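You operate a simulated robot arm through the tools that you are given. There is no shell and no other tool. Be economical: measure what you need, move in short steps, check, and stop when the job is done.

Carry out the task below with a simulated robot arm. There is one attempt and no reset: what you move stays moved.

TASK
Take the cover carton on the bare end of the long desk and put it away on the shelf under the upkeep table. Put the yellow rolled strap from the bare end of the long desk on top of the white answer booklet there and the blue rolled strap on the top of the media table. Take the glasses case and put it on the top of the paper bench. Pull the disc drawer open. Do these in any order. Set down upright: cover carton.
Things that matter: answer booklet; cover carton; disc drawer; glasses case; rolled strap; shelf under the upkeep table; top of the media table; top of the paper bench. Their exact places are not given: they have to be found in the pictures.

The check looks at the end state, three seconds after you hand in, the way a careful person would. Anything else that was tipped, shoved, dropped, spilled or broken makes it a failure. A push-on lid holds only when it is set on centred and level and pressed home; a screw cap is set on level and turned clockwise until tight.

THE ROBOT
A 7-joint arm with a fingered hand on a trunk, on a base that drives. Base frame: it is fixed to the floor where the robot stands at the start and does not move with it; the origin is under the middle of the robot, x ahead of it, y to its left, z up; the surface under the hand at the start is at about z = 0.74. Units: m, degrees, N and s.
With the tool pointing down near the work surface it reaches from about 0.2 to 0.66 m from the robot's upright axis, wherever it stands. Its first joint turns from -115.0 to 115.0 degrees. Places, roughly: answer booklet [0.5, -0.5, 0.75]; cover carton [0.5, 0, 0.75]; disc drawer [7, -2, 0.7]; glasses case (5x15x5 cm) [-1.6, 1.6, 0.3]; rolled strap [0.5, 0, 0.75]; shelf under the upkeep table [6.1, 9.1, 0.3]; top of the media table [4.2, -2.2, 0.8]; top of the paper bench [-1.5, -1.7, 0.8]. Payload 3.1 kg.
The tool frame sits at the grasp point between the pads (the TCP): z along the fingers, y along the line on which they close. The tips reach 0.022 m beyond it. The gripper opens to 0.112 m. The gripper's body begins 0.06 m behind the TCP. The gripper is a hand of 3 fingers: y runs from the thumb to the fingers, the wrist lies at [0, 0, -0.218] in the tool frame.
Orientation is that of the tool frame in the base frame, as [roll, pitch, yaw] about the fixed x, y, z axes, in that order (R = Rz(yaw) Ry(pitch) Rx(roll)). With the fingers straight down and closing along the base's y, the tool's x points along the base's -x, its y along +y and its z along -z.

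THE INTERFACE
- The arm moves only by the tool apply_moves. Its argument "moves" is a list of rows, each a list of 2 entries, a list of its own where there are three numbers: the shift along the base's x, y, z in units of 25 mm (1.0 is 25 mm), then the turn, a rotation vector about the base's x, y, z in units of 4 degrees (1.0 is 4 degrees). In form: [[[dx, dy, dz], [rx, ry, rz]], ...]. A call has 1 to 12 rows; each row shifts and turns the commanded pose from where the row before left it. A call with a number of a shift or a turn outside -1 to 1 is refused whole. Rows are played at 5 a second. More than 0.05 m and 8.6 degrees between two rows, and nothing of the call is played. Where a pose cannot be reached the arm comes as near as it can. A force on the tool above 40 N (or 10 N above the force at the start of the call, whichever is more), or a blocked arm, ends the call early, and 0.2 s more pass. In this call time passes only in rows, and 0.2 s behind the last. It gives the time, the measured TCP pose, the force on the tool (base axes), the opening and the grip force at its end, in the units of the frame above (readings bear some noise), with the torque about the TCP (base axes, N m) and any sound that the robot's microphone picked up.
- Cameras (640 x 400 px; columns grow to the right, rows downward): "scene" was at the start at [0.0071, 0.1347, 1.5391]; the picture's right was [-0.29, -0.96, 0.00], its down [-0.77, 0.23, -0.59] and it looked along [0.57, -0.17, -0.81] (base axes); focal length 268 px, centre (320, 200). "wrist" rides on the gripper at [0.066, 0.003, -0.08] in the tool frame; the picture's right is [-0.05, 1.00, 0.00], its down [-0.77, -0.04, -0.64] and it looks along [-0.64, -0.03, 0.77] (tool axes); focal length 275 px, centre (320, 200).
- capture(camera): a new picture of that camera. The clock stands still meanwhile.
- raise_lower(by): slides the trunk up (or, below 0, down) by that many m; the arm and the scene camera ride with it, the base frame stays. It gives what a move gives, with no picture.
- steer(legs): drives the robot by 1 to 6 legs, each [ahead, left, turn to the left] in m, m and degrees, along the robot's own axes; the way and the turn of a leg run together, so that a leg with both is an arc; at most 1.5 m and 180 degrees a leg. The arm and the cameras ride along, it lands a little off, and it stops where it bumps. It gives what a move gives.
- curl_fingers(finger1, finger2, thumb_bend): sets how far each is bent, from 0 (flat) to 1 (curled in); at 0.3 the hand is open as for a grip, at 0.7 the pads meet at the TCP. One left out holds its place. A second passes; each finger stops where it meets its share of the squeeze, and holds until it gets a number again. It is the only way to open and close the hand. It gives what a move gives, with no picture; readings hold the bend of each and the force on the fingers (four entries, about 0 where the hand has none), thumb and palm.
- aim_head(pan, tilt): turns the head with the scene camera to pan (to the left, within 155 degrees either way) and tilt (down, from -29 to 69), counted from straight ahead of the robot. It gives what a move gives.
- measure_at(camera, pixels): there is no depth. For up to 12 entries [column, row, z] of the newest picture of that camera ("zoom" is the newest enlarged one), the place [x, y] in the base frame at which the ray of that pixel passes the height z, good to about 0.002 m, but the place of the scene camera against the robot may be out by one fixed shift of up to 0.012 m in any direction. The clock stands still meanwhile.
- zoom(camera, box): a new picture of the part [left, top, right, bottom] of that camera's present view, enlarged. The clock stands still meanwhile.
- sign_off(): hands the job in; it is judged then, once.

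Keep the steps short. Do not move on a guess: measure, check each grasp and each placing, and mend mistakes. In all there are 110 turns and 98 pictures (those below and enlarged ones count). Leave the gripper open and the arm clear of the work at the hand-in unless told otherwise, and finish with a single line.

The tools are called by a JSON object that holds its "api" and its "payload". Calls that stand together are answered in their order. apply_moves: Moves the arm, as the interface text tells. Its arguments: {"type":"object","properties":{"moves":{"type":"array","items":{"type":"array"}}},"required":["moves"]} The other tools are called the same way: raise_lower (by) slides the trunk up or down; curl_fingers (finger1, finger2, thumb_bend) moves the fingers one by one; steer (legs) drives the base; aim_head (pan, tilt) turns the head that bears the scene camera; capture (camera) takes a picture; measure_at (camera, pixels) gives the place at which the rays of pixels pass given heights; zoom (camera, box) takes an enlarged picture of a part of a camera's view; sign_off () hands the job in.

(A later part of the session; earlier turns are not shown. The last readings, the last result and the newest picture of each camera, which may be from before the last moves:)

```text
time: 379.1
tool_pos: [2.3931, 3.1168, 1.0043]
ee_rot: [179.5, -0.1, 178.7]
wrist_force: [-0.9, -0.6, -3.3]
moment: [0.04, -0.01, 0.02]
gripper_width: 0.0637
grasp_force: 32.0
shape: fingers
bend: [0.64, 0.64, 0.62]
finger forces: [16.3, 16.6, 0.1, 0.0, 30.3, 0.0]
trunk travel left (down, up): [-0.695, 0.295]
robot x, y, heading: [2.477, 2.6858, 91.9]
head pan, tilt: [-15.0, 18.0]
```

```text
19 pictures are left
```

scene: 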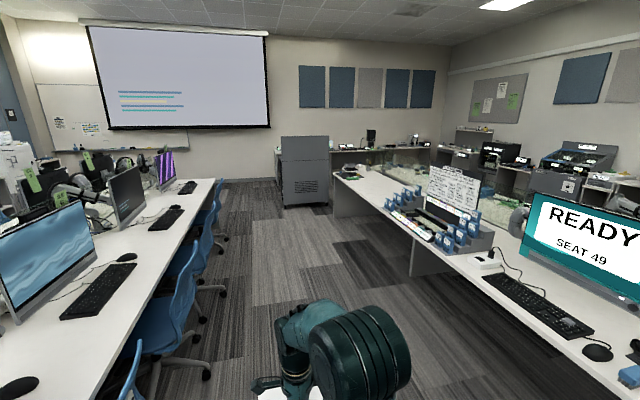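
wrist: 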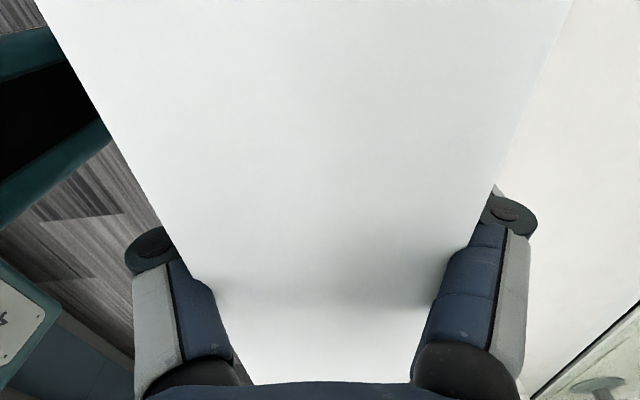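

{"api": "measure_at", "payload": {"camera": "scene", "pixels": [[333, 216, 0], [285, 206, 0], [331, 202, 0], [280, 188, 0], [335, 172, 0.74], [213, 262, 0], [226, 240, 0], [372, 218, 0]]}}

{"api": "zoom", "payload": {"camera": "scene", "box": [260, 110, 520, 260]}}

```text
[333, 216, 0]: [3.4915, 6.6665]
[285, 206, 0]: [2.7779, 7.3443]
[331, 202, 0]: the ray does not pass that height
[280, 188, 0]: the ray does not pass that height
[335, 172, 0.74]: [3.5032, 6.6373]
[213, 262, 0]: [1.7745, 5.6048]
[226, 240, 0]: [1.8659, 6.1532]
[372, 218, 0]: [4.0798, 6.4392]
```

```text
2.46 times, centred on (390, 185) of scene
```

zoom: 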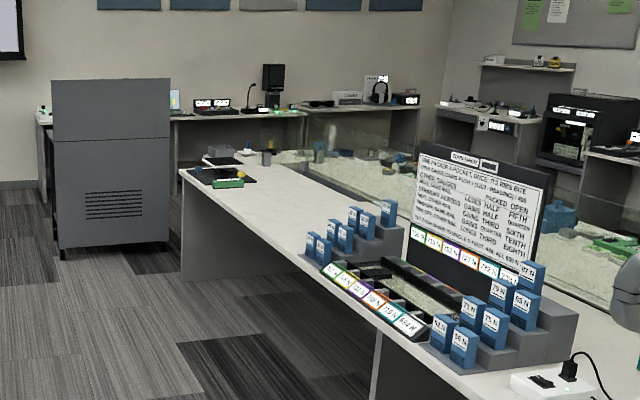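

Bench end is at y≈6.65 and a grey podium stands at (2.8–3.6, 7.3+). I go on to y≈5.4 for a closer look.

{"api": "steer", "payload": {"legs": [[1.4, -0.05, -2], [1.2, 0, 0]]}}

{"api": "aim_head", "payload": {"pan": -30, "tilt": 22}}

{"api": "capture", "payload": {"camera": "scene"}}

```text
time: 391.9
tool_pos: [2.4692, 5.7389, 1.0048]
ee_rot: [179.4, -0.1, 176.1]
wrist_force: [-0.1, 0.0, -2.4]
moment: [0.01, 0.02, 0.01]
gripper_width: 0.0639
grasp_force: 31.1
shape: fingers
bend: [0.64, 0.64, 0.62]
finger forces: [16.4, 16.6, 0.0, 0.1, 29.9, 0.0]
trunk travel left (down, up): [-0.695, 0.295]
robot x, y, heading: [2.5337, 5.3094, 89.5]
head pan, tilt: [-15.0, 18.0]
```

```text
time: 392.7
tool_pos: [2.4696, 5.7381, 1.0044]
ee_rot: [179.5, -0.2, 176.1]
wrist_force: [0.0, 0.6, -3.1]
moment: [0.01, -0.02, 0.0]
gripper_width: 0.064
grasp_force: 31.3
shape: fingers
bend: [0.64, 0.64, 0.62]
finger forces: [16.4, 16.6, 0.0, 0.0, 29.9, 0.1]
trunk travel left (down, up): [-0.695, 0.295]
robot x, y, heading: [2.5348, 5.3063, 89.1]
head pan, tilt: [-30.0, 22.0]
```

```text
17 pictures are left
```

scene: 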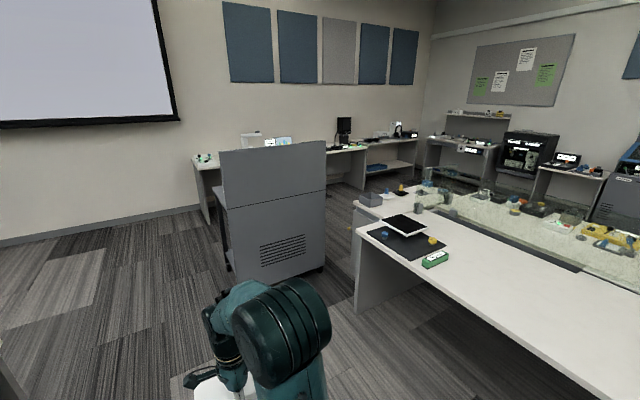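

{"api": "measure_at", "payload": {"camera": "scene", "pixels": [[236, 282, 0], [325, 268, 0], [356, 313, 0], [352, 205, 0.74], [220, 248, 0], [208, 222, 0], [358, 190, 0], [395, 196, 0], [355, 230, 0.74], [312, 214, 0], [430, 190, 0], [338, 243, 0]]}}

{"api": "zoom", "payload": {"camera": "scene", "box": [300, 100, 540, 250]}}

```text
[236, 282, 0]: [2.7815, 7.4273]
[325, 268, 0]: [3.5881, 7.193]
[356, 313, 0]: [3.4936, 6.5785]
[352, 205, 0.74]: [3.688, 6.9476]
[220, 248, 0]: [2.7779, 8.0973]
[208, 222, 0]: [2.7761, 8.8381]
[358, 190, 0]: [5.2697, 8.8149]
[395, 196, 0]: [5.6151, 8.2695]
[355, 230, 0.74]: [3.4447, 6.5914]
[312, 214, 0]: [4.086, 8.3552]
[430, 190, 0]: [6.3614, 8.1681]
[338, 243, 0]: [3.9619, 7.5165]
```

```text
2.67 times, centred on (420, 175) of scene
```

zoom: 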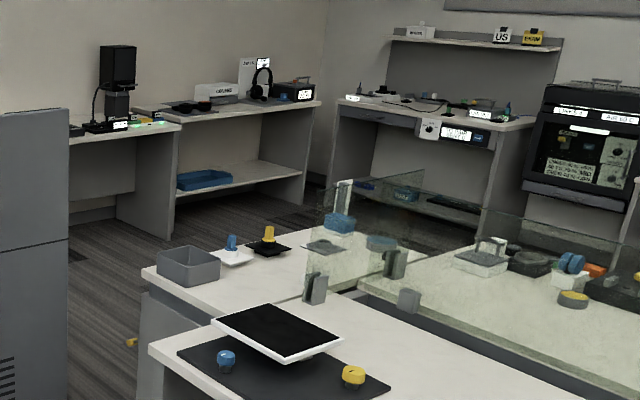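

The upkeep table is the far one with the blue tray on its lower shelf (left leg 5.27,8.81). The gap by the podium is narrow, so I need the robot's own footprint: look straight down.

{"api": "aim_head", "payload": {"pan": -100, "tilt": 69}}

{"api": "capture", "payload": {"camera": "scene"}}

```text
time: 394.1
tool_pos: [2.4689, 5.7387, 1.0046]
ee_rot: [179.4, -0.2, 176.0]
wrist_force: [-0.2, 0.0, -3.0]
moment: [0.0, 0.03, -0.01]
gripper_width: 0.0641
grasp_force: 31.2
shape: fingers
bend: [0.64, 0.64, 0.62]
finger forces: [16.3, 16.5, 0.0, 0.0, 30.2, 0.0]
trunk travel left (down, up): [-0.695, 0.295]
robot x, y, heading: [2.5337, 5.3042, 89.2]
head pan, tilt: [-100.0, 68.8]
```

```text
15 pictures are left
```

scene: 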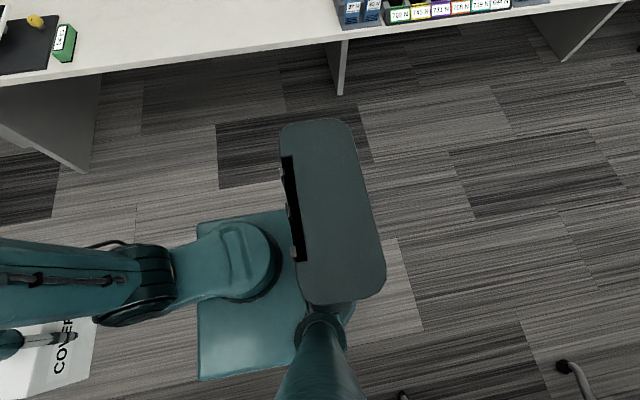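

{"api": "measure_at", "payload": {"camera": "scene", "pixels": [[198, 225, 0.25], [198, 380, 0.25], [285, 209, 0.25], [198, 225, 0.4], [198, 380, 0.4], [282, 125, 1.0], [345, 120, 1.0], [385, 285, 1.0], [305, 303, 1.0], [282, 125, 0.7], [385, 285, 0.7], [305, 303, 0.7]]}}

```text
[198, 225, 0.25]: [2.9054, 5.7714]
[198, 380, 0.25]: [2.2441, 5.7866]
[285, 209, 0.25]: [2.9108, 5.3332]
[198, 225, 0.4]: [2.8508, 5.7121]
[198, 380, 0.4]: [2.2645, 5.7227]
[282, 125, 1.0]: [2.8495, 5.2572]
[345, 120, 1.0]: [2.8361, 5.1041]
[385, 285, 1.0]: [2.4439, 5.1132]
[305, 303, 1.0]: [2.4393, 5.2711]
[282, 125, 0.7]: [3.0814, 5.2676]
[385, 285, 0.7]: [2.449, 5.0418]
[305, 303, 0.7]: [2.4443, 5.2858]
```

The base is about 0.51 m wide; the gap behind the podium (y 8.1–8.84) is passable when facing +x. Raise the trunk and approach in two parts.

{"api": "raise_lower", "payload": {"by": 0.25}}

{"api": "steer", "payload": {"legs": [[1.5, 0.1, 0.8], [0.4, 0.25, 0], [0.8, 0, 0]]}}

{"api": "aim_head", "payload": {"pan": -75, "tilt": 45}}

{"api": "capture", "payload": {"camera": "scene"}}

```text
time: 396.6
tool_pos: [2.4684, 5.7377, 1.2552]
ee_rot: [179.4, -0.2, 176.2]
wrist_force: [0.6, -0.7, -2.3]
moment: [0.01, -0.01, 0.04]
gripper_width: 0.0638
grasp_force: 30.9
shape: fingers
bend: [0.64, 0.64, 0.62]
finger forces: [16.1, 16.4, 0.0, 0.0, 29.8, 0.0]
trunk travel left (down, up): [-0.945, 0.045]
robot x, y, heading: [2.537, 5.3087, 89.5]
head pan, tilt: [-100.0, 68.8]
```

```text
refused: leg 1 is longer than a leg can be; nothing moved
```

```text
time: 397.5
tool_pos: [2.4697, 5.7376, 1.2547]
ee_rot: [179.4, -0.2, 176.1]
wrist_force: [-0.9, 0.0, -3.0]
moment: [0.0, 0.0, 0.01]
gripper_width: 0.0638
grasp_force: 30.9
shape: fingers
bend: [0.64, 0.64, 0.62]
finger forces: [16.2, 16.5, 0.1, 0.0, 29.9, 0.0]
trunk travel left (down, up): [-0.945, 0.045]
robot x, y, heading: [2.5344, 5.3085, 89.1]
head pan, tilt: [-75.0, 45.0]
```

```text
14 pictures are left
```

scene: 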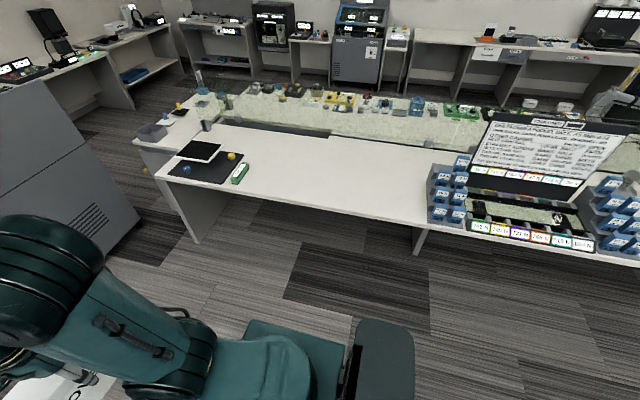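

{"api": "measure_at", "payload": {"camera": "scene", "pixels": [[139, 222, 0], [105, 247, 0], [195, 243, 0], [134, 141, 0.74], [155, 172, 0.74], [106, 65, 0.8], [133, 108, 0], [186, 73, 0], [75, 62, 0.8], [150, 180, 0]]}}

{"api": "steer", "payload": {"legs": [[1.45, 0.1, 0.8], [0.4, 0.25, 0], [0.8, 0, 0]]}}

{"api": "capture", "payload": {"camera": "scene"}}

```text
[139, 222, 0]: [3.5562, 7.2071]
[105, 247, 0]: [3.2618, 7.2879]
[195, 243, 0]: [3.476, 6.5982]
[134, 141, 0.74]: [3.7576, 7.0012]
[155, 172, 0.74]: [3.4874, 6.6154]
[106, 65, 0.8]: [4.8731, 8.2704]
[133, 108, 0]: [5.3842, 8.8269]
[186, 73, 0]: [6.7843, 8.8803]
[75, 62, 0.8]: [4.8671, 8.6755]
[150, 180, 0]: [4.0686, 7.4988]
```

```text
time: 411.1
tool_pos: [2.012, 8.3675, 1.2542]
ee_rot: [179.5, -0.2, -179.4]
wrist_force: [0.4, 0.0, -2.6]
moment: [0.01, -0.01, 0.0]
gripper_width: 0.0636
grasp_force: 31.2
shape: fingers
bend: [0.64, 0.64, 0.62]
finger forces: [16.1, 16.2, 0.0, 0.1, 29.7, 0.1]
trunk travel left (down, up): [-0.945, 0.045]
robot x, y, heading: [2.1122, 7.946, 93.7]
head pan, tilt: [-75.0, 45.0]
```

```text
13 pictures are left
```

scene: 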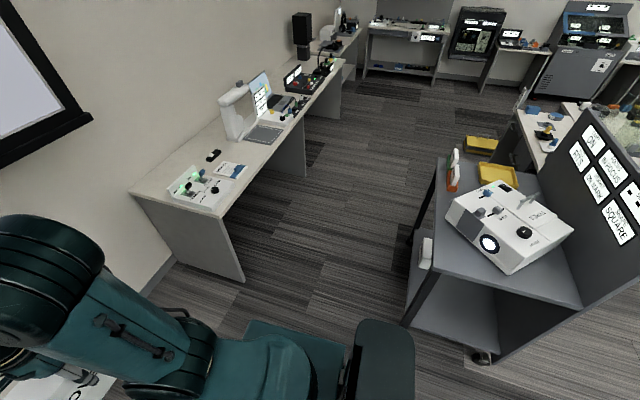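

{"api": "measure_at", "payload": {"camera": "scene", "pixels": [[245, 282, 0], [240, 212, 0.75], [405, 328, 0.1], [408, 240, 0.1], [414, 232, 0.75], [445, 152, 0.75], [407, 315, 0.3], [470, 150, 0], [342, 118, 0], [307, 178, 0], [500, 185, 0.5], [365, 78, 0]]}}

{"api": "zoom", "payload": {"camera": "scene", "box": [260, 0, 480, 140]}}

```text
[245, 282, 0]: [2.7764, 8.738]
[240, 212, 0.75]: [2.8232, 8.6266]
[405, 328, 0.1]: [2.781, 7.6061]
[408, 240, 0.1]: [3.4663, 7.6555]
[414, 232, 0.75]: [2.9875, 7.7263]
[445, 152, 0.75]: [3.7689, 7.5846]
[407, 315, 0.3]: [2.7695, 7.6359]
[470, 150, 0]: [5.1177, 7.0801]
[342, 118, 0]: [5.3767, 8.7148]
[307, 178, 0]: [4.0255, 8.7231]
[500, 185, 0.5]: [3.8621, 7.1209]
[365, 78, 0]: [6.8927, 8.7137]
```

```text
2.86 times, centred on (370, 70) of scene
```

zoom: 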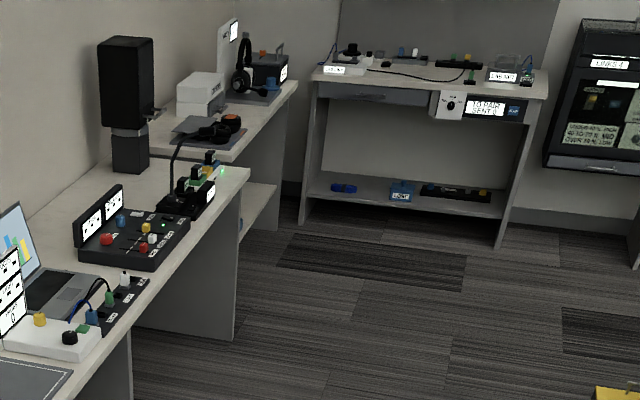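

The gap behind the podium is nearly 1 m. Drive through and face the upkeep table.

{"api": "steer", "payload": {"legs": [[0, 0, -93.7], [0, 0.22, 0], [1.5, 0, 0], [1.5, 0, 0], [0.8, -0.4, 0], [0, 0, 90]]}}

{"api": "aim_head", "payload": {"pan": 0, "tilt": 35}}

{"api": "raise_lower", "payload": {"by": -0.35}}

{"api": "capture", "payload": {"camera": "scene"}}

```text
time: 439.0
tool_pos: [5.8422, 8.1612, 1.2539]
ee_rot: [179.4, -0.1, 177.7]
wrist_force: [0.3, -0.4, -3.7]
moment: [-0.04, -0.05, -0.02]
gripper_width: 0.0628
grasp_force: 27.1
shape: fingers
bend: [0.63, 0.63, 0.61]
finger forces: [14.1, 14.2, 0.0, 0.0, 25.9, 0.0]
trunk travel left (down, up): [-0.945, 0.045]
robot x, y, heading: [5.9143, 7.7303, 90.6]
head pan, tilt: [-75.0, 45.0]
```

```text
time: 440.5
tool_pos: [5.8421, 8.1603, 1.2534]
ee_rot: [179.5, -0.3, 177.8]
wrist_force: [-1.1, 0.3, -3.0]
moment: [-0.06, 0.0, -0.01]
gripper_width: 0.0629
grasp_force: 26.8
shape: fingers
bend: [0.63, 0.63, 0.61]
finger forces: [14.2, 14.2, 0.0, 0.0, 25.8, 0.0]
trunk travel left (down, up): [-0.945, 0.045]
robot x, y, heading: [5.918, 7.7356, 90.8]
head pan, tilt: [0.0, 35.0]
```

```text
time: 443.9
tool_pos: [5.8416, 8.1597, 0.9036]
ee_rot: [179.5, -0.2, 177.7]
wrist_force: [-0.8, -0.5, -2.8]
moment: [-0.01, 0.01, 0.02]
gripper_width: 0.0627
grasp_force: 26.6
shape: fingers
bend: [0.63, 0.63, 0.61]
finger forces: [14.0, 14.2, 0.1, 0.0, 25.7, 0.0]
trunk travel left (down, up): [-0.595, 0.395]
robot x, y, heading: [5.9199, 7.7331, 91.4]
head pan, tilt: [0.0, 35.0]
```

```text
11 pictures are left
```

scene: 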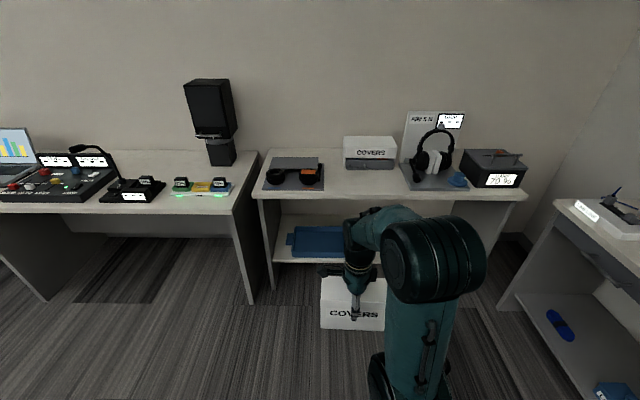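

This is the upkeep table; its shelf has a blue tray at left. I'll need a re-grip (tilted hand) to get under the table top. Measure the free table strip and the shelf.

{"api": "measure_at", "payload": {"camera": "scene", "pixels": [[330, 195, 0.8], [345, 169, 0.8], [396, 169, 0.8], [323, 188, 0.8], [405, 190, 0.8], [400, 195, 0.8], [276, 263, 0.3], [345, 263, 0.3], [350, 257, 0.3], [260, 302, 0], [290, 243, 0.33], [495, 255, 0.3]]}}

{"api": "zoom", "payload": {"camera": "scene", "box": [240, 130, 540, 320]}}

```text
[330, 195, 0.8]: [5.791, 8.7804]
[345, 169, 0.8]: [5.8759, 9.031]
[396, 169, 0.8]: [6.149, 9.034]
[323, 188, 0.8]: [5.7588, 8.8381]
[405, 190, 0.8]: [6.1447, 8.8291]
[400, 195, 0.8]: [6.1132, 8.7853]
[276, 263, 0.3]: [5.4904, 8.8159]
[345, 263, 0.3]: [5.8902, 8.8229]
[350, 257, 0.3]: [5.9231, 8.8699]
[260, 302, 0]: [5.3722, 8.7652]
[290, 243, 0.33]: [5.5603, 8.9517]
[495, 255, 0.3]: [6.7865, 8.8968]
```

```text
2.11 times, centred on (390, 225) of scene
```

zoom: 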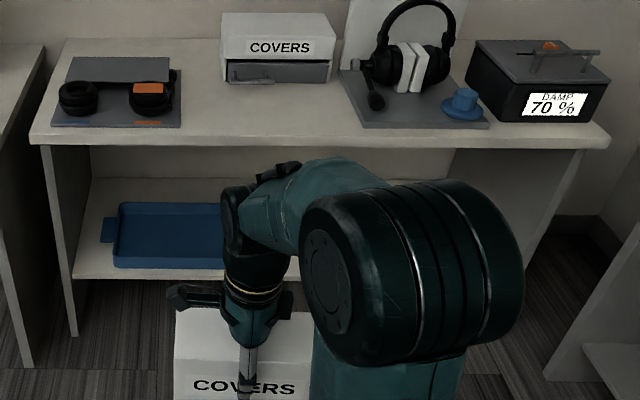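

Plan: put the carton on the free table strip with its long side pointing inward (centre ≈(5.95,8.90)), re-grip it with a tilted hand, then set it on the shelf at x≈6.3. First raise a little and turn the hand +92°.

{"api": "raise_lower", "payload": {"by": 0.1}}

{"api": "apply_moves", "payload": {"moves": [[[0, 0.3, 0], [0, 0, 1]], [[0, 0.3, 0], [0, 0, 1]], [[0, 0.3, 0], [0, 0, 1]], [[0, 0.3, 0], [0, 0, 1]], [[0, 0.3, 0], [0, 0, 1]], [[0, 0.3, 0], [0, 0, 1]], [[0, 0.3, 0], [0, 0, 1]], [[0, 0.3, 0], [0, 0, 1]], [[0, 0.3, 0], [0, 0, 1]], [[0, 0.3, 0], [0, 0, 1]], [[0, 0.3, 0], [0, 0, 1]], [[0, 0.3, 0], [0, 0, 1]]]}}

{"api": "apply_moves", "payload": {"moves": [[[0.4, 0, 0], [0, 0, 1]], [[0.4, 0, 0], [0, 0, 1]], [[0.4, 0, 0], [0, 0, 1]], [[0.4, 0, 0], [0, 0, 1]], [[0.4, 0, 0], [0, 0, 1]], [[0.4, 0, 0], [0, 0, 1]], [[0.4, 0, 0], [0, 0, 1]], [[0.4, 0, 0], [0, 0, 1]], [[0.4, 0, 0], [0, 0, 1]], [[0.4, 0, 0], [0, 0, 1]], [[0, 0, 0], [0, 0, 1]], [[0, 0, 0], [0, 0, 0.1]]]}}

{"api": "steer", "payload": {"legs": [[0.62, 0, -1]]}}

```text
time: 445.3
tool_pos: [5.8411, 8.1599, 1.0037]
ee_rot: [179.5, -0.2, 177.6]
wrist_force: [0.7, -0.3, -3.6]
moment: [-0.05, 0.01, -0.01]
gripper_width: 0.0631
grasp_force: 27.2
shape: fingers
bend: [0.63, 0.63, 0.61]
finger forces: [13.9, 14.1, 0.1, 0.1, 25.6, 0.0]
trunk travel left (down, up): [-0.695, 0.295]
robot x, y, heading: [5.9206, 7.7285, 90.8]
head pan, tilt: [0.0, 35.0]
```

```text
time: 447.9
tool_pos: [5.8411, 8.251, 1.005]
ee_rot: [179.5, -0.2, -134.2]
wrist_force: [0.1, 0.0, -3.7]
moment: [-0.03, 0.03, 0.0]
gripper_width: 0.0629
grasp_force: 25.8
shape: fingers
bend: [0.63, 0.63, 0.61]
finger forces: [13.8, 14.0, 0.0, 0.0, 25.4, 0.0]
trunk travel left (down, up): [-0.695, 0.295]
robot x, y, heading: [5.916, 7.7307, 90.6]
head pan, tilt: [0.0, 35.0]
```

```text
time: 450.5
tool_pos: [5.9415, 8.2501, 1.0038]
ee_rot: [179.5, -0.3, -89.8]
wrist_force: [0.4, 0.3, -2.3]
moment: [0.0, -0.03, 0.0]
gripper_width: 0.063
grasp_force: 26.0
shape: fingers
bend: [0.63, 0.63, 0.61]
finger forces: [13.6, 13.8, 0.1, 0.0, 25.2, 0.0]
trunk travel left (down, up): [-0.695, 0.295]
robot x, y, heading: [5.9165, 7.7342, 90.4]
head pan, tilt: [0.0, 35.0]
```

```text
time: 453.9
tool_pos: [5.9508, 8.8725, 1.004]
ee_rot: [179.6, -0.3, -91.1]
wrist_force: [-0.1, 0.7, -2.9]
moment: [0.02, 0.01, 0.01]
gripper_width: 0.0629
grasp_force: 26.2
shape: fingers
bend: [0.63, 0.63, 0.61]
finger forces: [13.6, 13.8, 0.0, 0.0, 25.0, 0.1]
trunk travel left (down, up): [-0.695, 0.295]
robot x, y, heading: [5.9175, 8.3526, 89.6]
head pan, tilt: [0.0, 35.0]
```

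Over the free strip. Lower the carton onto the table.

{"api": "apply_moves", "payload": {"moves": [[[0, 0.5, -1], [0, 0, 0]], [[0, 0, -1], [0, 0, 0]], [[0, 0, -1], [0, 0, 0]], [[0, 0, -1], [0, 0, 0]]]}}

{"api": "apply_moves", "payload": {"moves": [[[0, 0, -0.2], [0, 0, 0]], [[0, 0, -0.2], [0, 0, 0]]]}}

{"api": "apply_moves", "payload": {"moves": [[[0, 0, -0.2], [0, 0, 0]], [[0, 0, -0.1], [0, 0, 0]]]}}

{"api": "zoom", "payload": {"camera": "scene", "box": [200, 150, 440, 350]}}

```text
time: 454.9
tool_pos: [5.9504, 8.8852, 0.9041]
ee_rot: [179.5, -0.2, -91.2]
wrist_force: [0.7, -0.2, -3.9]
moment: [0.0, -0.02, 0.0]
gripper_width: 0.0625
grasp_force: 26.3
shape: fingers
bend: [0.63, 0.63, 0.61]
finger forces: [13.5, 13.6, 0.0, 0.0, 25.1, 0.1]
trunk travel left (down, up): [-0.695, 0.295]
robot x, y, heading: [5.9178, 8.3566, 89.6]
head pan, tilt: [0.0, 35.0]
```

```text
time: 455.6
tool_pos: [5.9515, 8.8849, 0.8954]
ee_rot: [179.5, -0.2, -91.3]
wrist_force: [0.9, 0.4, -3.1]
moment: [-0.02, 0.0, 0.0]
gripper_width: 0.0629
grasp_force: 26.1
shape: fingers
bend: [0.63, 0.63, 0.61]
finger forces: [13.5, 13.6, 0.0, 0.0, 25.1, 0.0]
trunk travel left (down, up): [-0.695, 0.295]
robot x, y, heading: [5.9156, 8.3555, 89.7]
head pan, tilt: [0.0, 35.0]
```

```text
time: 456.1
tool_pos: [5.9512, 8.8837, 0.8864]
ee_rot: [179.5, -0.3, -91.2]
wrist_force: [-0.9, -0.1, -2.5]
moment: [0.02, 0.03, 0.01]
gripper_width: 0.0627
grasp_force: 25.9
shape: fingers
bend: [0.63, 0.63, 0.61]
finger forces: [13.5, 13.6, 0.0, 0.0, 25.1, 0.0]
trunk travel left (down, up): [-0.695, 0.295]
robot x, y, heading: [5.9156, 8.3547, 89.6]
head pan, tilt: [0.0, 35.0]
```

```text
2.00 times, centred on (320, 250) of scene
```

zoom: 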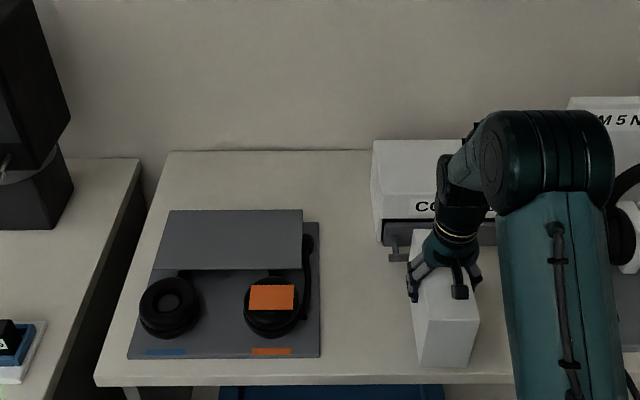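

{"api": "apply_moves", "payload": {"moves": [[[0, 0, -0.15], [0, 0, 0]], [[0, 0, -0.1], [0, 0, 0]]]}}

{"api": "apply_moves", "payload": {"moves": [[[0, 0, -0.1], [0, 0, 0]]]}}

{"api": "apply_moves", "payload": {"moves": [[[0, 0, -0.1], [0, 0, 0]]]}}

```text
time: 456.8
tool_pos: [5.9514, 8.8845, 0.8817]
ee_rot: [179.4, -0.3, -91.1]
wrist_force: [0.8, -1.4, -3.0]
moment: [-0.03, -0.06, 0.0]
gripper_width: 0.0629
grasp_force: 26.0
shape: fingers
bend: [0.63, 0.63, 0.61]
finger forces: [13.5, 13.6, 0.0, 0.0, 25.2, 0.1]
trunk travel left (down, up): [-0.695, 0.295]
robot x, y, heading: [5.9155, 8.3507, 89.6]
head pan, tilt: [0.0, 35.0]
```

```text
time: 457.1
tool_pos: [5.9512, 8.885, 0.8782]
ee_rot: [179.5, -0.4, -91.3]
wrist_force: [-1.0, 0.1, -3.7]
moment: [0.01, -0.01, 0.0]
gripper_width: 0.063
grasp_force: 25.7
shape: fingers
bend: [0.63, 0.63, 0.61]
finger forces: [13.5, 13.6, 0.1, 0.0, 25.1, 0.0]
trunk travel left (down, up): [-0.695, 0.295]
robot x, y, heading: [5.9181, 8.3561, 89.7]
head pan, tilt: [0.0, 35.0]
```

```text
time: 457.6
tool_pos: [5.9504, 8.8835, 0.8768]
ee_rot: [179.5, -0.3, -91.2]
wrist_force: [-0.6, -0.7, -2.6]
moment: [-0.01, 0.0, 0.04]
gripper_width: 0.063
grasp_force: 26.3
shape: fingers
bend: [0.63, 0.63, 0.61]
finger forces: [13.5, 13.6, 0.0, 0.0, 25.1, 0.1]
trunk travel left (down, up): [-0.695, 0.295]
robot x, y, heading: [5.9205, 8.353, 89.8]
head pan, tilt: [0.0, 35.0]
```

{"api": "apply_moves", "payload": {"moves": [[[0, 0, -0.12], [0, 0, 0]], [[0, 0, -0.12], [0, 0, 0]]]}}

{"api": "apply_moves", "payload": {"moves": [[[0, 0, -0.12], [0, 0, 0]], [[0, 0, -0.12], [0, 0, 0]]]}}

{"api": "apply_moves", "payload": {"moves": [[[0, 0, -0.12], [0, 0, 0]]]}}

```text
time: 458.1
tool_pos: [5.9507, 8.8835, 0.8689]
ee_rot: [179.5, -0.2, -91.2]
wrist_force: [-0.2, 0.3, -2.6]
moment: [0.01, 0.01, 0.04]
gripper_width: 0.063
grasp_force: 26.0
shape: fingers
bend: [0.63, 0.63, 0.61]
finger forces: [13.5, 13.5, 0.1, 0.0, 25.0, 0.1]
trunk travel left (down, up): [-0.695, 0.295]
robot x, y, heading: [5.9172, 8.3574, 89.7]
head pan, tilt: [0.0, 35.0]
```

```text
time: 458.8
tool_pos: [5.951, 8.8852, 0.8646]
ee_rot: [179.5, -0.2, -91.2]
wrist_force: [-0.2, -0.2, -2.6]
moment: [0.01, 0.0, 0.02]
gripper_width: 0.0627
grasp_force: 25.8
shape: fingers
bend: [0.63, 0.63, 0.61]
finger forces: [13.5, 13.6, 0.0, 0.0, 25.0, 0.0]
trunk travel left (down, up): [-0.695, 0.295]
robot x, y, heading: [5.9168, 8.3527, 89.5]
head pan, tilt: [0.0, 35.0]
```

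```text
time: 459.1
tool_pos: [5.9509, 8.883, 0.8637]
ee_rot: [179.5, 0.3, -91.2]
wrist_force: [-0.4, 3.1, 18.8]
moment: [-0.19, -0.02, -0.01]
gripper_width: 0.0631
grasp_force: 31.1
shape: fingers
bend: [0.63, 0.63, 0.61]
finger forces: [16.7, 16.0, 0.1, 0.0, 29.7, 0.0]
trunk travel left (down, up): [-0.695, 0.295]
robot x, y, heading: [5.9178, 8.3558, 89.7]
head pan, tilt: [0.0, 35.0]
```

Carton stands on the table. Release, lift, back the base 0.25 m, then tilt the hand 60° forward.

{"api": "curl_fingers", "payload": {"finger1": 0.3, "finger2": 0.3, "thumb_bend": 0.3}}

{"api": "apply_moves", "payload": {"moves": [[[0, 0, 0.5], [0, 0, 0]], [[0, 0, 1], [0, 0, 0]], [[0, 0, 1], [0, 0, 0]], [[0, 0, 1], [0, 0, 0]], [[0, 0, 1], [0, 0, 0]], [[0, 0, 1], [0, 0, 0]]]}}

{"api": "steer", "payload": {"legs": [[-0.25, 0, 0]]}}

{"api": "apply_moves", "payload": {"moves": [[[0, 0, 0], [1, 0, 0]], [[0, 0, 0], [1, 0, 0]], [[0, 0, 0], [1, 0, 0]], [[0, 0, 0], [1, 0, 0]], [[0, 0, 0], [1, 0, 0]], [[0, 0, -0.5], [1, 0, 0]], [[0, 0, -0.5], [1, 0, 0]], [[0, 0, -0.5], [1, 0, 0]], [[0, 0, -0.5], [1, 0, 0]], [[0, 0, -0.5], [1, 0, 0]], [[0, 0, -0.5], [1, 0, 0]], [[0, 0, -0.5], [1, 0, 0]]]}}

{"api": "apply_moves", "payload": {"moves": [[[0, 0, -0.5], [1, 0, 0]], [[0, 0, -0.5], [1, 0, 0]], [[0, 0, -0.5], [1, 0, 0]]]}}

{"api": "capture", "payload": {"camera": "wrist"}}

```text
time: 460.1
tool_pos: [5.9515, 8.8821, 0.8607]
ee_rot: [179.5, -0.2, -91.2]
wrist_force: [-0.8, 2.8, 9.5]
moment: [-0.09, 0.05, 0.01]
gripper_width: 0.1135
grasp_force: 4.8
shape: fingers
bend: [0.3, 0.3, 0.3]
finger forces: [2.9, 3.0, 0.1, 0.0, 3.8, 0.1]
trunk travel left (down, up): [-0.695, 0.295]
robot x, y, heading: [5.9154, 8.3538, 89.7]
head pan, tilt: [0.0, 35.0]
```

```text
time: 461.6
tool_pos: [5.9517, 8.8815, 0.9994]
ee_rot: [179.5, -0.3, -91.2]
wrist_force: [-0.7, -0.8, -0.3]
moment: [-0.02, 0.01, -0.01]
gripper_width: 0.112
grasp_force: 0.0
shape: fingers
bend: [0.3, 0.3, 0.3]
finger forces: [0.1, 0.0, 0.0, 0.0, 0.1, 0.0]
trunk travel left (down, up): [-0.695, 0.295]
robot x, y, heading: [5.9176, 8.356, 89.7]
head pan, tilt: [0.0, 35.0]
```

```text
time: 463.4
tool_pos: [5.9511, 8.6298, 0.9988]
ee_rot: [179.6, -0.3, -91.4]
wrist_force: [0.9, -0.5, -0.4]
moment: [-0.03, -0.02, 0.01]
gripper_width: 0.1119
grasp_force: 0.1
shape: fingers
bend: [0.3, 0.3, 0.3]
finger forces: [0.1, 0.0, 0.0, 0.0, 0.1, 0.0]
trunk travel left (down, up): [-0.695, 0.295]
robot x, y, heading: [5.9111, 8.1047, 89.4]
head pan, tilt: [0.0, 35.0]
```

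```text
time: 466.0
tool_pos: [5.9493, 8.635, 0.9162]
ee_rot: [178.0, 47.7, -92.1]
wrist_force: [-0.4, 0.8, 0.1]
moment: [-0.01, -0.01, -0.02]
gripper_width: 0.1119
grasp_force: 0.1
shape: fingers
bend: [0.3, 0.3, 0.3]
finger forces: [0.0, 0.0, 0.1, 0.0, 0.1, 0.1]
out of reach, approached as far as the arm can: row 10
trunk travel left (down, up): [-0.695, 0.295]
robot x, y, heading: [5.9121, 8.1023, 89.4]
head pan, tilt: [0.0, 35.0]
```

```text
time: 466.8
tool_pos: [5.9494, 8.6338, 0.8788]
ee_rot: [177.1, 59.8, -92.8]
wrist_force: [-0.5, 0.4, 0.2]
moment: [0.03, 0.0, 0.01]
gripper_width: 0.1117
grasp_force: 0.0
shape: fingers
bend: [0.3, 0.3, 0.3]
finger forces: [0.1, 0.0, 0.0, 0.0, 0.0, 0.0]
trunk travel left (down, up): [-0.695, 0.295]
robot x, y, heading: [5.9104, 8.1034, 89.1]
head pan, tilt: [0.0, 35.0]
```

```text
8 pictures are left
```

wrist: 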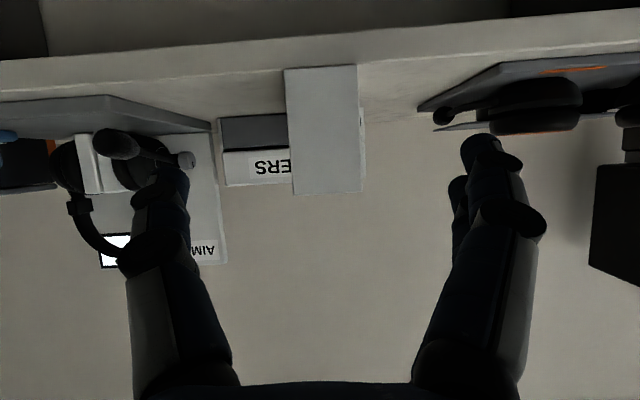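

{"api": "measure_at", "payload": {"camera": "wrist", "pixels": [[287, 68, 0.783], [357, 65, 0.783], [292, 193, 0.903], [362, 190, 0.903]]}}

```text
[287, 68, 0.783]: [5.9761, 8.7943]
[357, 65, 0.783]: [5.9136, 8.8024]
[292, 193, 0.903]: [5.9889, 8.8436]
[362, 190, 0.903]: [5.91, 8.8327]
```

Near face at y≈8.80, centred on x≈5.948. Advance to y≈8.826, z≈0.85 and close.

{"api": "apply_moves", "payload": {"moves": [[[0, 1, -0.6], [0, 0, 0]], [[0, 1, -0.55], [0, 0, 0]], [[0, 1, 0], [0, 0, 0]], [[0, 1, 0], [0, 0, 0]], [[0, 1, 0], [0, 0, 0]], [[0, 1, 0], [0, 0, 0]], [[0, 1, 0], [0, 0, 0]], [[0, 0.7, 0], [0, 0, 0]]]}}

{"api": "curl_fingers", "payload": {"finger1": 0.7, "finger2": 0.7, "thumb_bend": 0.7}}

{"api": "capture", "payload": {"camera": "wrist"}}

```text
time: 468.6
tool_pos: [5.9493, 8.8275, 0.8514]
ee_rot: [177.1, 59.7, -92.8]
wrist_force: [-1.1, -0.4, 0.2]
moment: [-0.02, 0.03, -0.02]
gripper_width: 0.1122
grasp_force: 0.7
shape: fingers
bend: [0.3, 0.3, 0.3]
finger forces: [0.0, 0.1, 0.0, 0.1, 0.1, 0.0]
trunk travel left (down, up): [-0.695, 0.295]
robot x, y, heading: [5.9109, 8.1041, 89.6]
head pan, tilt: [0.0, 35.0]
```

```text
time: 469.6
tool_pos: [5.9488, 8.8265, 0.8496]
ee_rot: [177.1, 59.8, -92.7]
wrist_force: [-0.7, 1.4, 0.4]
moment: [0.03, 0.0, 0.1]
gripper_width: 0.0647
grasp_force: 24.5
shape: fingers
bend: [0.49, 0.54, 0.54]
finger forces: [9.5, 15.7, 0.0, 0.1, 24.2, 0.0]
trunk travel left (down, up): [-0.695, 0.295]
robot x, y, heading: [5.9113, 8.1056, 89.5]
head pan, tilt: [0.0, 35.0]
```

```text
7 pictures are left
```

wrist: 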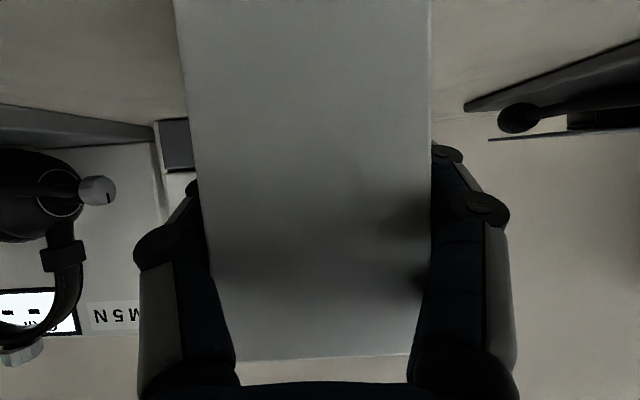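

Gripped firmly. Lift, back off, lower to shelf height and move right to x≈6.2.

{"api": "apply_moves", "payload": {"moves": [[[0, 0, 1], [0, 0, 0]], [[0, 0, 1], [0, 0, 0]], [[0, 0, 1], [0, 0, 0]]]}}

{"api": "steer", "payload": {"legs": [[-0.38, 0, 0.5], [0, -0.25, 0]]}}

{"api": "raise_lower", "payload": {"by": -0.4}}

{"api": "raise_lower", "payload": {"by": -0.12}}

{"api": "capture", "payload": {"camera": "scene"}}

```text
time: 470.4
tool_pos: [5.9492, 8.8261, 0.9241]
ee_rot: [177.1, 59.7, -92.7]
wrist_force: [0.3, -0.3, -2.2]
moment: [-0.19, 0.02, 0.01]
gripper_width: 0.0648
grasp_force: 22.7
shape: fingers
bend: [0.49, 0.54, 0.54]
finger forces: [10.3, 12.5, 0.0, 0.0, 22.8, 0.0]
trunk travel left (down, up): [-0.695, 0.295]
robot x, y, heading: [5.9125, 8.1041, 89.3]
head pan, tilt: [0.0, 35.0]
```

```text
time: 474.2
tool_pos: [6.1843, 8.4503, 0.9229]
ee_rot: [177.0, 59.8, -91.8]
wrist_force: [-0.3, -0.4, -3.8]
moment: [-0.18, 0.02, 0.01]
gripper_width: 0.0646
grasp_force: 22.8
shape: fingers
bend: [0.49, 0.54, 0.54]
finger forces: [10.3, 12.3, 0.0, 0.0, 22.9, 0.1]
trunk travel left (down, up): [-0.695, 0.295]
robot x, y, heading: [6.1601, 7.7272, 90.4]
head pan, tilt: [0.0, 35.0]
```

```text
time: 478.0
tool_pos: [6.1852, 8.4503, 0.5234]
ee_rot: [177.1, 59.7, -91.7]
wrist_force: [0.5, 0.3, -1.9]
moment: [-0.18, -0.03, 0.01]
gripper_width: 0.0648
grasp_force: 22.5
shape: fingers
bend: [0.49, 0.54, 0.54]
finger forces: [10.3, 12.3, 0.0, 0.0, 22.8, 0.0]
trunk travel left (down, up): [-0.295, 0.695]
robot x, y, heading: [6.1612, 7.7272, 90.5]
head pan, tilt: [0.0, 35.0]
```

```text
time: 479.5
tool_pos: [6.1841, 8.4502, 0.4038]
ee_rot: [177.1, 59.7, -91.7]
wrist_force: [0.1, -0.4, -3.2]
moment: [-0.2, -0.01, 0.05]
gripper_width: 0.0647
grasp_force: 23.0
shape: fingers
bend: [0.49, 0.54, 0.54]
finger forces: [10.5, 12.3, 0.0, 0.0, 22.9, 0.1]
trunk travel left (down, up): [-0.175, 0.815]
robot x, y, heading: [6.1603, 7.7273, 90.1]
head pan, tilt: [0.0, 35.0]
```

```text
6 pictures are left
```

scene: 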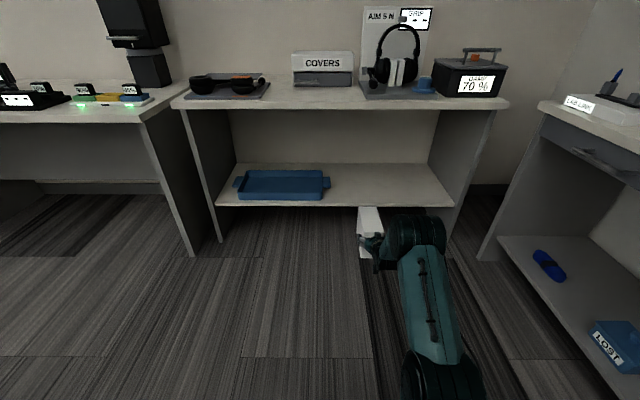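

{"api": "measure_at", "payload": {"camera": "scene", "pixels": [[218, 206, 0.28], [218, 206, 0.3], [218, 206, 0.32], [218, 206, 0.34], [455, 206, 0.3], [328, 199, 0.3], [370, 206, 0.41], [360, 256, 0.34], [172, 108, 0.783], [508, 108, 0.783], [440, 165, 0.3]]}}

{"api": "zoom", "payload": {"camera": "scene", "box": [300, 150, 480, 290]}}

```text
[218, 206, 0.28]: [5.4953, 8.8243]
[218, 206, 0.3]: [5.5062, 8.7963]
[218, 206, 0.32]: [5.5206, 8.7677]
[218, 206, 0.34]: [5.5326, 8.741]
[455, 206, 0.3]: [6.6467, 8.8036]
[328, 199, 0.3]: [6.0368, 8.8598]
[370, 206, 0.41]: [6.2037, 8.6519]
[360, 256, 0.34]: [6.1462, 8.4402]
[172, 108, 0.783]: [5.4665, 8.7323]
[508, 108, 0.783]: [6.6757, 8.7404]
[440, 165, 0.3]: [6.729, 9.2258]
```

```text
2.86 times, centred on (390, 220) of scene
```

zoom: 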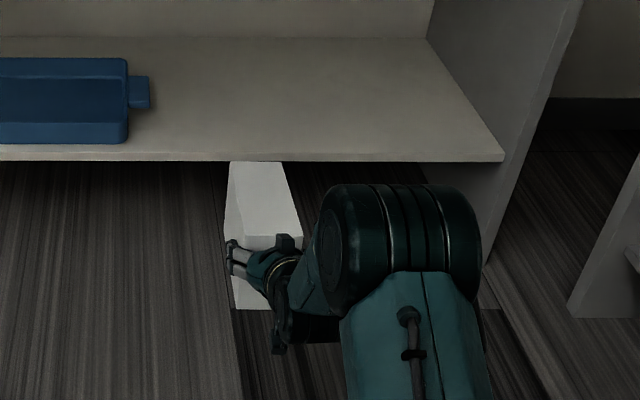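

Shelf right part is free; carton bottom is ~4 cm above it and the arm's joint is below the table top. Drive in 0.43 m.

{"api": "steer", "payload": {"legs": [[0.25, 0, 0]]}}

{"api": "steer", "payload": {"legs": [[0.19, 0, 0]]}}

{"api": "capture", "payload": {"camera": "scene"}}

```text
time: 481.3
tool_pos: [6.1845, 8.6973, 0.4031]
ee_rot: [177.1, 59.7, -91.8]
wrist_force: [0.2, -0.4, -3.1]
moment: [-0.21, -0.03, -0.02]
gripper_width: 0.0647
grasp_force: 23.0
shape: fingers
bend: [0.49, 0.54, 0.54]
finger forces: [10.4, 12.2, 0.0, 0.0, 22.8, 0.0]
trunk travel left (down, up): [-0.175, 0.815]
robot x, y, heading: [6.1612, 7.975, 90.4]
head pan, tilt: [0.0, 35.0]
```

```text
time: 482.9
tool_pos: [6.1834, 8.8883, 0.4036]
ee_rot: [177.2, 59.7, -91.8]
wrist_force: [0.2, 0.1, -2.3]
moment: [-0.16, -0.01, -0.02]
gripper_width: 0.0646
grasp_force: 22.7
shape: fingers
bend: [0.49, 0.54, 0.54]
finger forces: [10.4, 12.2, 0.0, 0.1, 22.7, 0.0]
trunk travel left (down, up): [-0.175, 0.815]
robot x, y, heading: [6.1613, 8.1663, 90.2]
head pan, tilt: [0.0, 35.0]
```

```text
4 pictures are left
```

scene: 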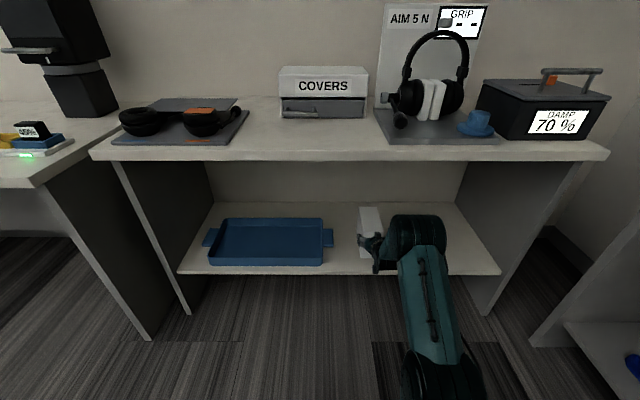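

Carton is over the shelf, inside its front edge. Lower in small steps until contact.

{"api": "apply_moves", "payload": {"moves": [[[0, 0.6, -0.3], [0, 0, 0]], [[0, 0, -0.3], [0, 0, 0]], [[0, 0, -0.3], [0, 0, 0]]]}}

{"api": "apply_moves", "payload": {"moves": [[[0, 0, -0.12], [0, 0, 0]], [[0, 0, -0.12], [0, 0, 0]]]}}

{"api": "apply_moves", "payload": {"moves": [[[0, 0, -0.12], [0, 0, 0]], [[0, 0, -0.12], [0, 0, 0]]]}}

```text
time: 483.7
tool_pos: [6.1835, 8.9025, 0.3817]
ee_rot: [177.1, 59.6, -91.9]
wrist_force: [0.7, 0.7, -3.7]
moment: [-0.18, 0.01, 0.01]
gripper_width: 0.0645
grasp_force: 22.6
shape: fingers
bend: [0.49, 0.54, 0.54]
finger forces: [10.4, 12.3, 0.0, 0.1, 22.8, 0.0]
trunk travel left (down, up): [-0.175, 0.815]
robot x, y, heading: [6.1608, 8.1673, 90.3]
head pan, tilt: [0.0, 35.0]
```

```text
time: 484.3
tool_pos: [6.1837, 8.9023, 0.3743]
ee_rot: [177.2, 59.6, -91.9]
wrist_force: [0.7, 0.1, -3.2]
moment: [-0.15, 0.02, -0.02]
gripper_width: 0.0646
grasp_force: 22.2
shape: fingers
bend: [0.49, 0.54, 0.54]
finger forces: [10.4, 12.2, 0.1, 0.1, 22.8, 0.0]
trunk travel left (down, up): [-0.175, 0.815]
robot x, y, heading: [6.1592, 8.1646, 90.2]
head pan, tilt: [0.0, 35.0]
```

```text
time: 484.9
tool_pos: [6.1838, 8.9038, 0.3676]
ee_rot: [177.2, 59.8, -91.9]
wrist_force: [-0.5, 0.5, -2.4]
moment: [-0.13, -0.04, -0.01]
gripper_width: 0.0646
grasp_force: 22.4
shape: fingers
bend: [0.49, 0.54, 0.54]
finger forces: [10.5, 12.2, 0.0, 0.0, 22.7, 0.0]
trunk travel left (down, up): [-0.175, 0.815]
robot x, y, heading: [6.1592, 8.1657, 89.9]
head pan, tilt: [0.0, 35.0]
```

{"api": "apply_moves", "payload": {"moves": [[[0, 0, -0.1], [0, 0, 0]], [[0, 0, -0.1], [0, 0, 0]]]}}

{"api": "apply_moves", "payload": {"moves": [[[0, 0, -0.1], [0, 0, 0]], [[0, 0, -0.1], [0, 0, 0]]]}}

{"api": "apply_moves", "payload": {"moves": [[[0, 0, -0.1], [0, 0, 0]], [[0, 0, -0.1], [0, 0, 0]]]}}

```text
time: 485.5
tool_pos: [6.183, 8.9031, 0.3634]
ee_rot: [177.1, 59.7, -91.8]
wrist_force: [0.4, 0.7, -3.1]
moment: [-0.19, 0.0, -0.01]
gripper_width: 0.0648
grasp_force: 22.7
shape: fingers
bend: [0.49, 0.54, 0.54]
finger forces: [10.3, 12.1, 0.0, 0.0, 22.7, 0.1]
trunk travel left (down, up): [-0.175, 0.815]
robot x, y, heading: [6.1599, 8.1662, 90.3]
head pan, tilt: [0.0, 35.0]
```

```text
time: 486.1
tool_pos: [6.1847, 8.904, 0.3594]
ee_rot: [177.2, 59.7, -92.0]
wrist_force: [0.7, 0.5, -2.8]
moment: [-0.19, -0.01, 0.02]
gripper_width: 0.0646
grasp_force: 22.9
shape: fingers
bend: [0.49, 0.54, 0.54]
finger forces: [10.4, 12.0, 0.0, 0.0, 22.7, 0.1]
trunk travel left (down, up): [-0.175, 0.815]
robot x, y, heading: [6.1618, 8.1662, 90.1]
head pan, tilt: [0.0, 35.0]
```

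```text
time: 486.7
tool_pos: [6.1843, 8.9029, 0.3533]
ee_rot: [177.0, 59.7, -91.9]
wrist_force: [0.0, -0.4, -3.1]
moment: [-0.14, 0.01, 0.0]
gripper_width: 0.0648
grasp_force: 22.3
shape: fingers
bend: [0.49, 0.54, 0.54]
finger forces: [10.4, 12.0, 0.0, 0.1, 22.7, 0.1]
trunk travel left (down, up): [-0.175, 0.815]
robot x, y, heading: [6.1577, 8.1647, 90.3]
head pan, tilt: [0.0, 35.0]
```

{"api": "apply_moves", "payload": {"moves": [[[0, 0, -0.1], [0, 0, 0]], [[0, 0, -0.1], [0, 0, 0]]]}}

{"api": "apply_moves", "payload": {"moves": [[[0, 0, -0.1], [0, 0, 0]], [[0, 0, -0.1], [0, 0, 0]]]}}

{"api": "apply_moves", "payload": {"moves": [[[0, 0, -0.1], [0, 0, 0]], [[0, 0, -0.1], [0, 0, 0]]]}}

```text
time: 487.3
tool_pos: [6.1837, 8.9032, 0.3491]
ee_rot: [177.1, 59.6, -91.8]
wrist_force: [1.1, 0.0, -2.6]
moment: [-0.19, -0.02, 0.01]
gripper_width: 0.0648
grasp_force: 22.7
shape: fingers
bend: [0.49, 0.54, 0.54]
finger forces: [10.5, 12.1, 0.0, 0.0, 22.7, 0.1]
trunk travel left (down, up): [-0.175, 0.815]
robot x, y, heading: [6.1655, 8.1649, 90.3]
head pan, tilt: [0.0, 35.0]
```

```text
time: 487.9
tool_pos: [6.1824, 8.9033, 0.3437]
ee_rot: [177.1, 59.7, -91.8]
wrist_force: [-0.5, 0.8, -3.3]
moment: [-0.15, -0.03, -0.03]
gripper_width: 0.0646
grasp_force: 22.9
shape: fingers
bend: [0.49, 0.54, 0.54]
finger forces: [10.5, 12.2, 0.2, 0.0, 22.7, 0.0]
trunk travel left (down, up): [-0.175, 0.815]
robot x, y, heading: [6.1598, 8.1633, 90.3]
head pan, tilt: [0.0, 35.0]
```

```text
time: 488.5
tool_pos: [6.1848, 8.9051, 0.3391]
ee_rot: [177.2, 59.7, -91.9]
wrist_force: [-0.7, -0.2, -3.1]
moment: [-0.19, -0.03, 0.01]
gripper_width: 0.0645
grasp_force: 22.7
shape: fingers
bend: [0.49, 0.54, 0.54]
finger forces: [10.5, 12.1, 0.0, 0.1, 22.6, 0.1]
trunk travel left (down, up): [-0.175, 0.815]
robot x, y, heading: [6.1591, 8.1633, 90.0]
head pan, tilt: [0.0, 35.0]
```

{"api": "apply_moves", "payload": {"moves": [[[0, 0, -0.1], [0, 0, 0]], [[0, 0, -0.1], [0, 0, 0]]]}}

{"api": "apply_moves", "payload": {"moves": [[[0, 0, -0.1], [0, 0, 0]], [[0, 0, -0.1], [0, 0, 0]]]}}

{"api": "zoom", "payload": {"camera": "scene", "box": [280, 180, 460, 300]}}

```text
time: 489.1
tool_pos: [6.1841, 8.9033, 0.3344]
ee_rot: [177.1, 59.8, -91.8]
wrist_force: [-0.2, -1.4, -0.8]
moment: [0.08, -0.08, -0.07]
gripper_width: 0.0644
grasp_force: 23.3
shape: fingers
bend: [0.49, 0.54, 0.54]
finger forces: [10.2, 13.9, 0.1, 0.0, 23.2, 0.0]
trunk travel left (down, up): [-0.175, 0.815]
robot x, y, heading: [6.158, 8.1678, 90.3]
head pan, tilt: [0.0, 35.0]
```

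```text
time: 489.7
tool_pos: [6.1826, 8.9033, 0.3305]
ee_rot: [177.2, 59.9, -91.8]
wrist_force: [-0.9, -1.7, 1.5]
moment: [0.44, -0.17, -0.01]
gripper_width: 0.0647
grasp_force: 24.9
shape: fingers
bend: [0.49, 0.54, 0.54]
finger forces: [9.9, 16.6, 0.0, 0.0, 23.6, 0.0]
trunk travel left (down, up): [-0.175, 0.815]
robot x, y, heading: [6.1586, 8.1644, 90.2]
head pan, tilt: [0.0, 35.0]
```

```text
3.33 times, centred on (370, 240) of scene
```

zoom: 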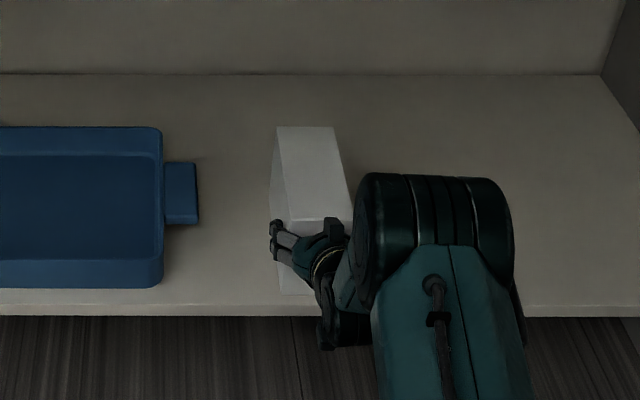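

Far edge touches first. Lower a bit more so the near end meets the shelf too.

{"api": "apply_moves", "payload": {"moves": [[[0, 0, -0.1], [0, 0, 0]]]}}

{"api": "apply_moves", "payload": {"moves": [[[0, 0, -0.1], [0, 0, 0]]]}}

```text
time: 490.1
tool_pos: [6.1831, 8.903, 0.3299]
ee_rot: [177.1, 60.0, -91.8]
wrist_force: [-1.0, -3.0, 9.9]
moment: [0.42, -0.23, -0.03]
gripper_width: 0.0645
grasp_force: 25.1
shape: fingers
bend: [0.49, 0.54, 0.54]
finger forces: [10.2, 17.0, 0.1, 0.0, 23.3, 0.0]
trunk travel left (down, up): [-0.175, 0.815]
robot x, y, heading: [6.1572, 8.1643, 90.1]
head pan, tilt: [0.0, 35.0]
```

```text
time: 490.5
tool_pos: [6.184, 8.9037, 0.3298]
ee_rot: [177.1, 60.1, -91.8]
wrist_force: [-1.9, -2.4, 19.2]
moment: [0.43, -0.16, -0.02]
gripper_width: 0.0647
grasp_force: 25.5
shape: fingers
bend: [0.49, 0.54, 0.54]
finger forces: [10.4, 16.9, 0.0, 0.0, 23.3, 0.0]
trunk travel left (down, up): [-0.175, 0.815]
robot x, y, heading: [6.1588, 8.1602, 90.2]
head pan, tilt: [0.0, 35.0]
```

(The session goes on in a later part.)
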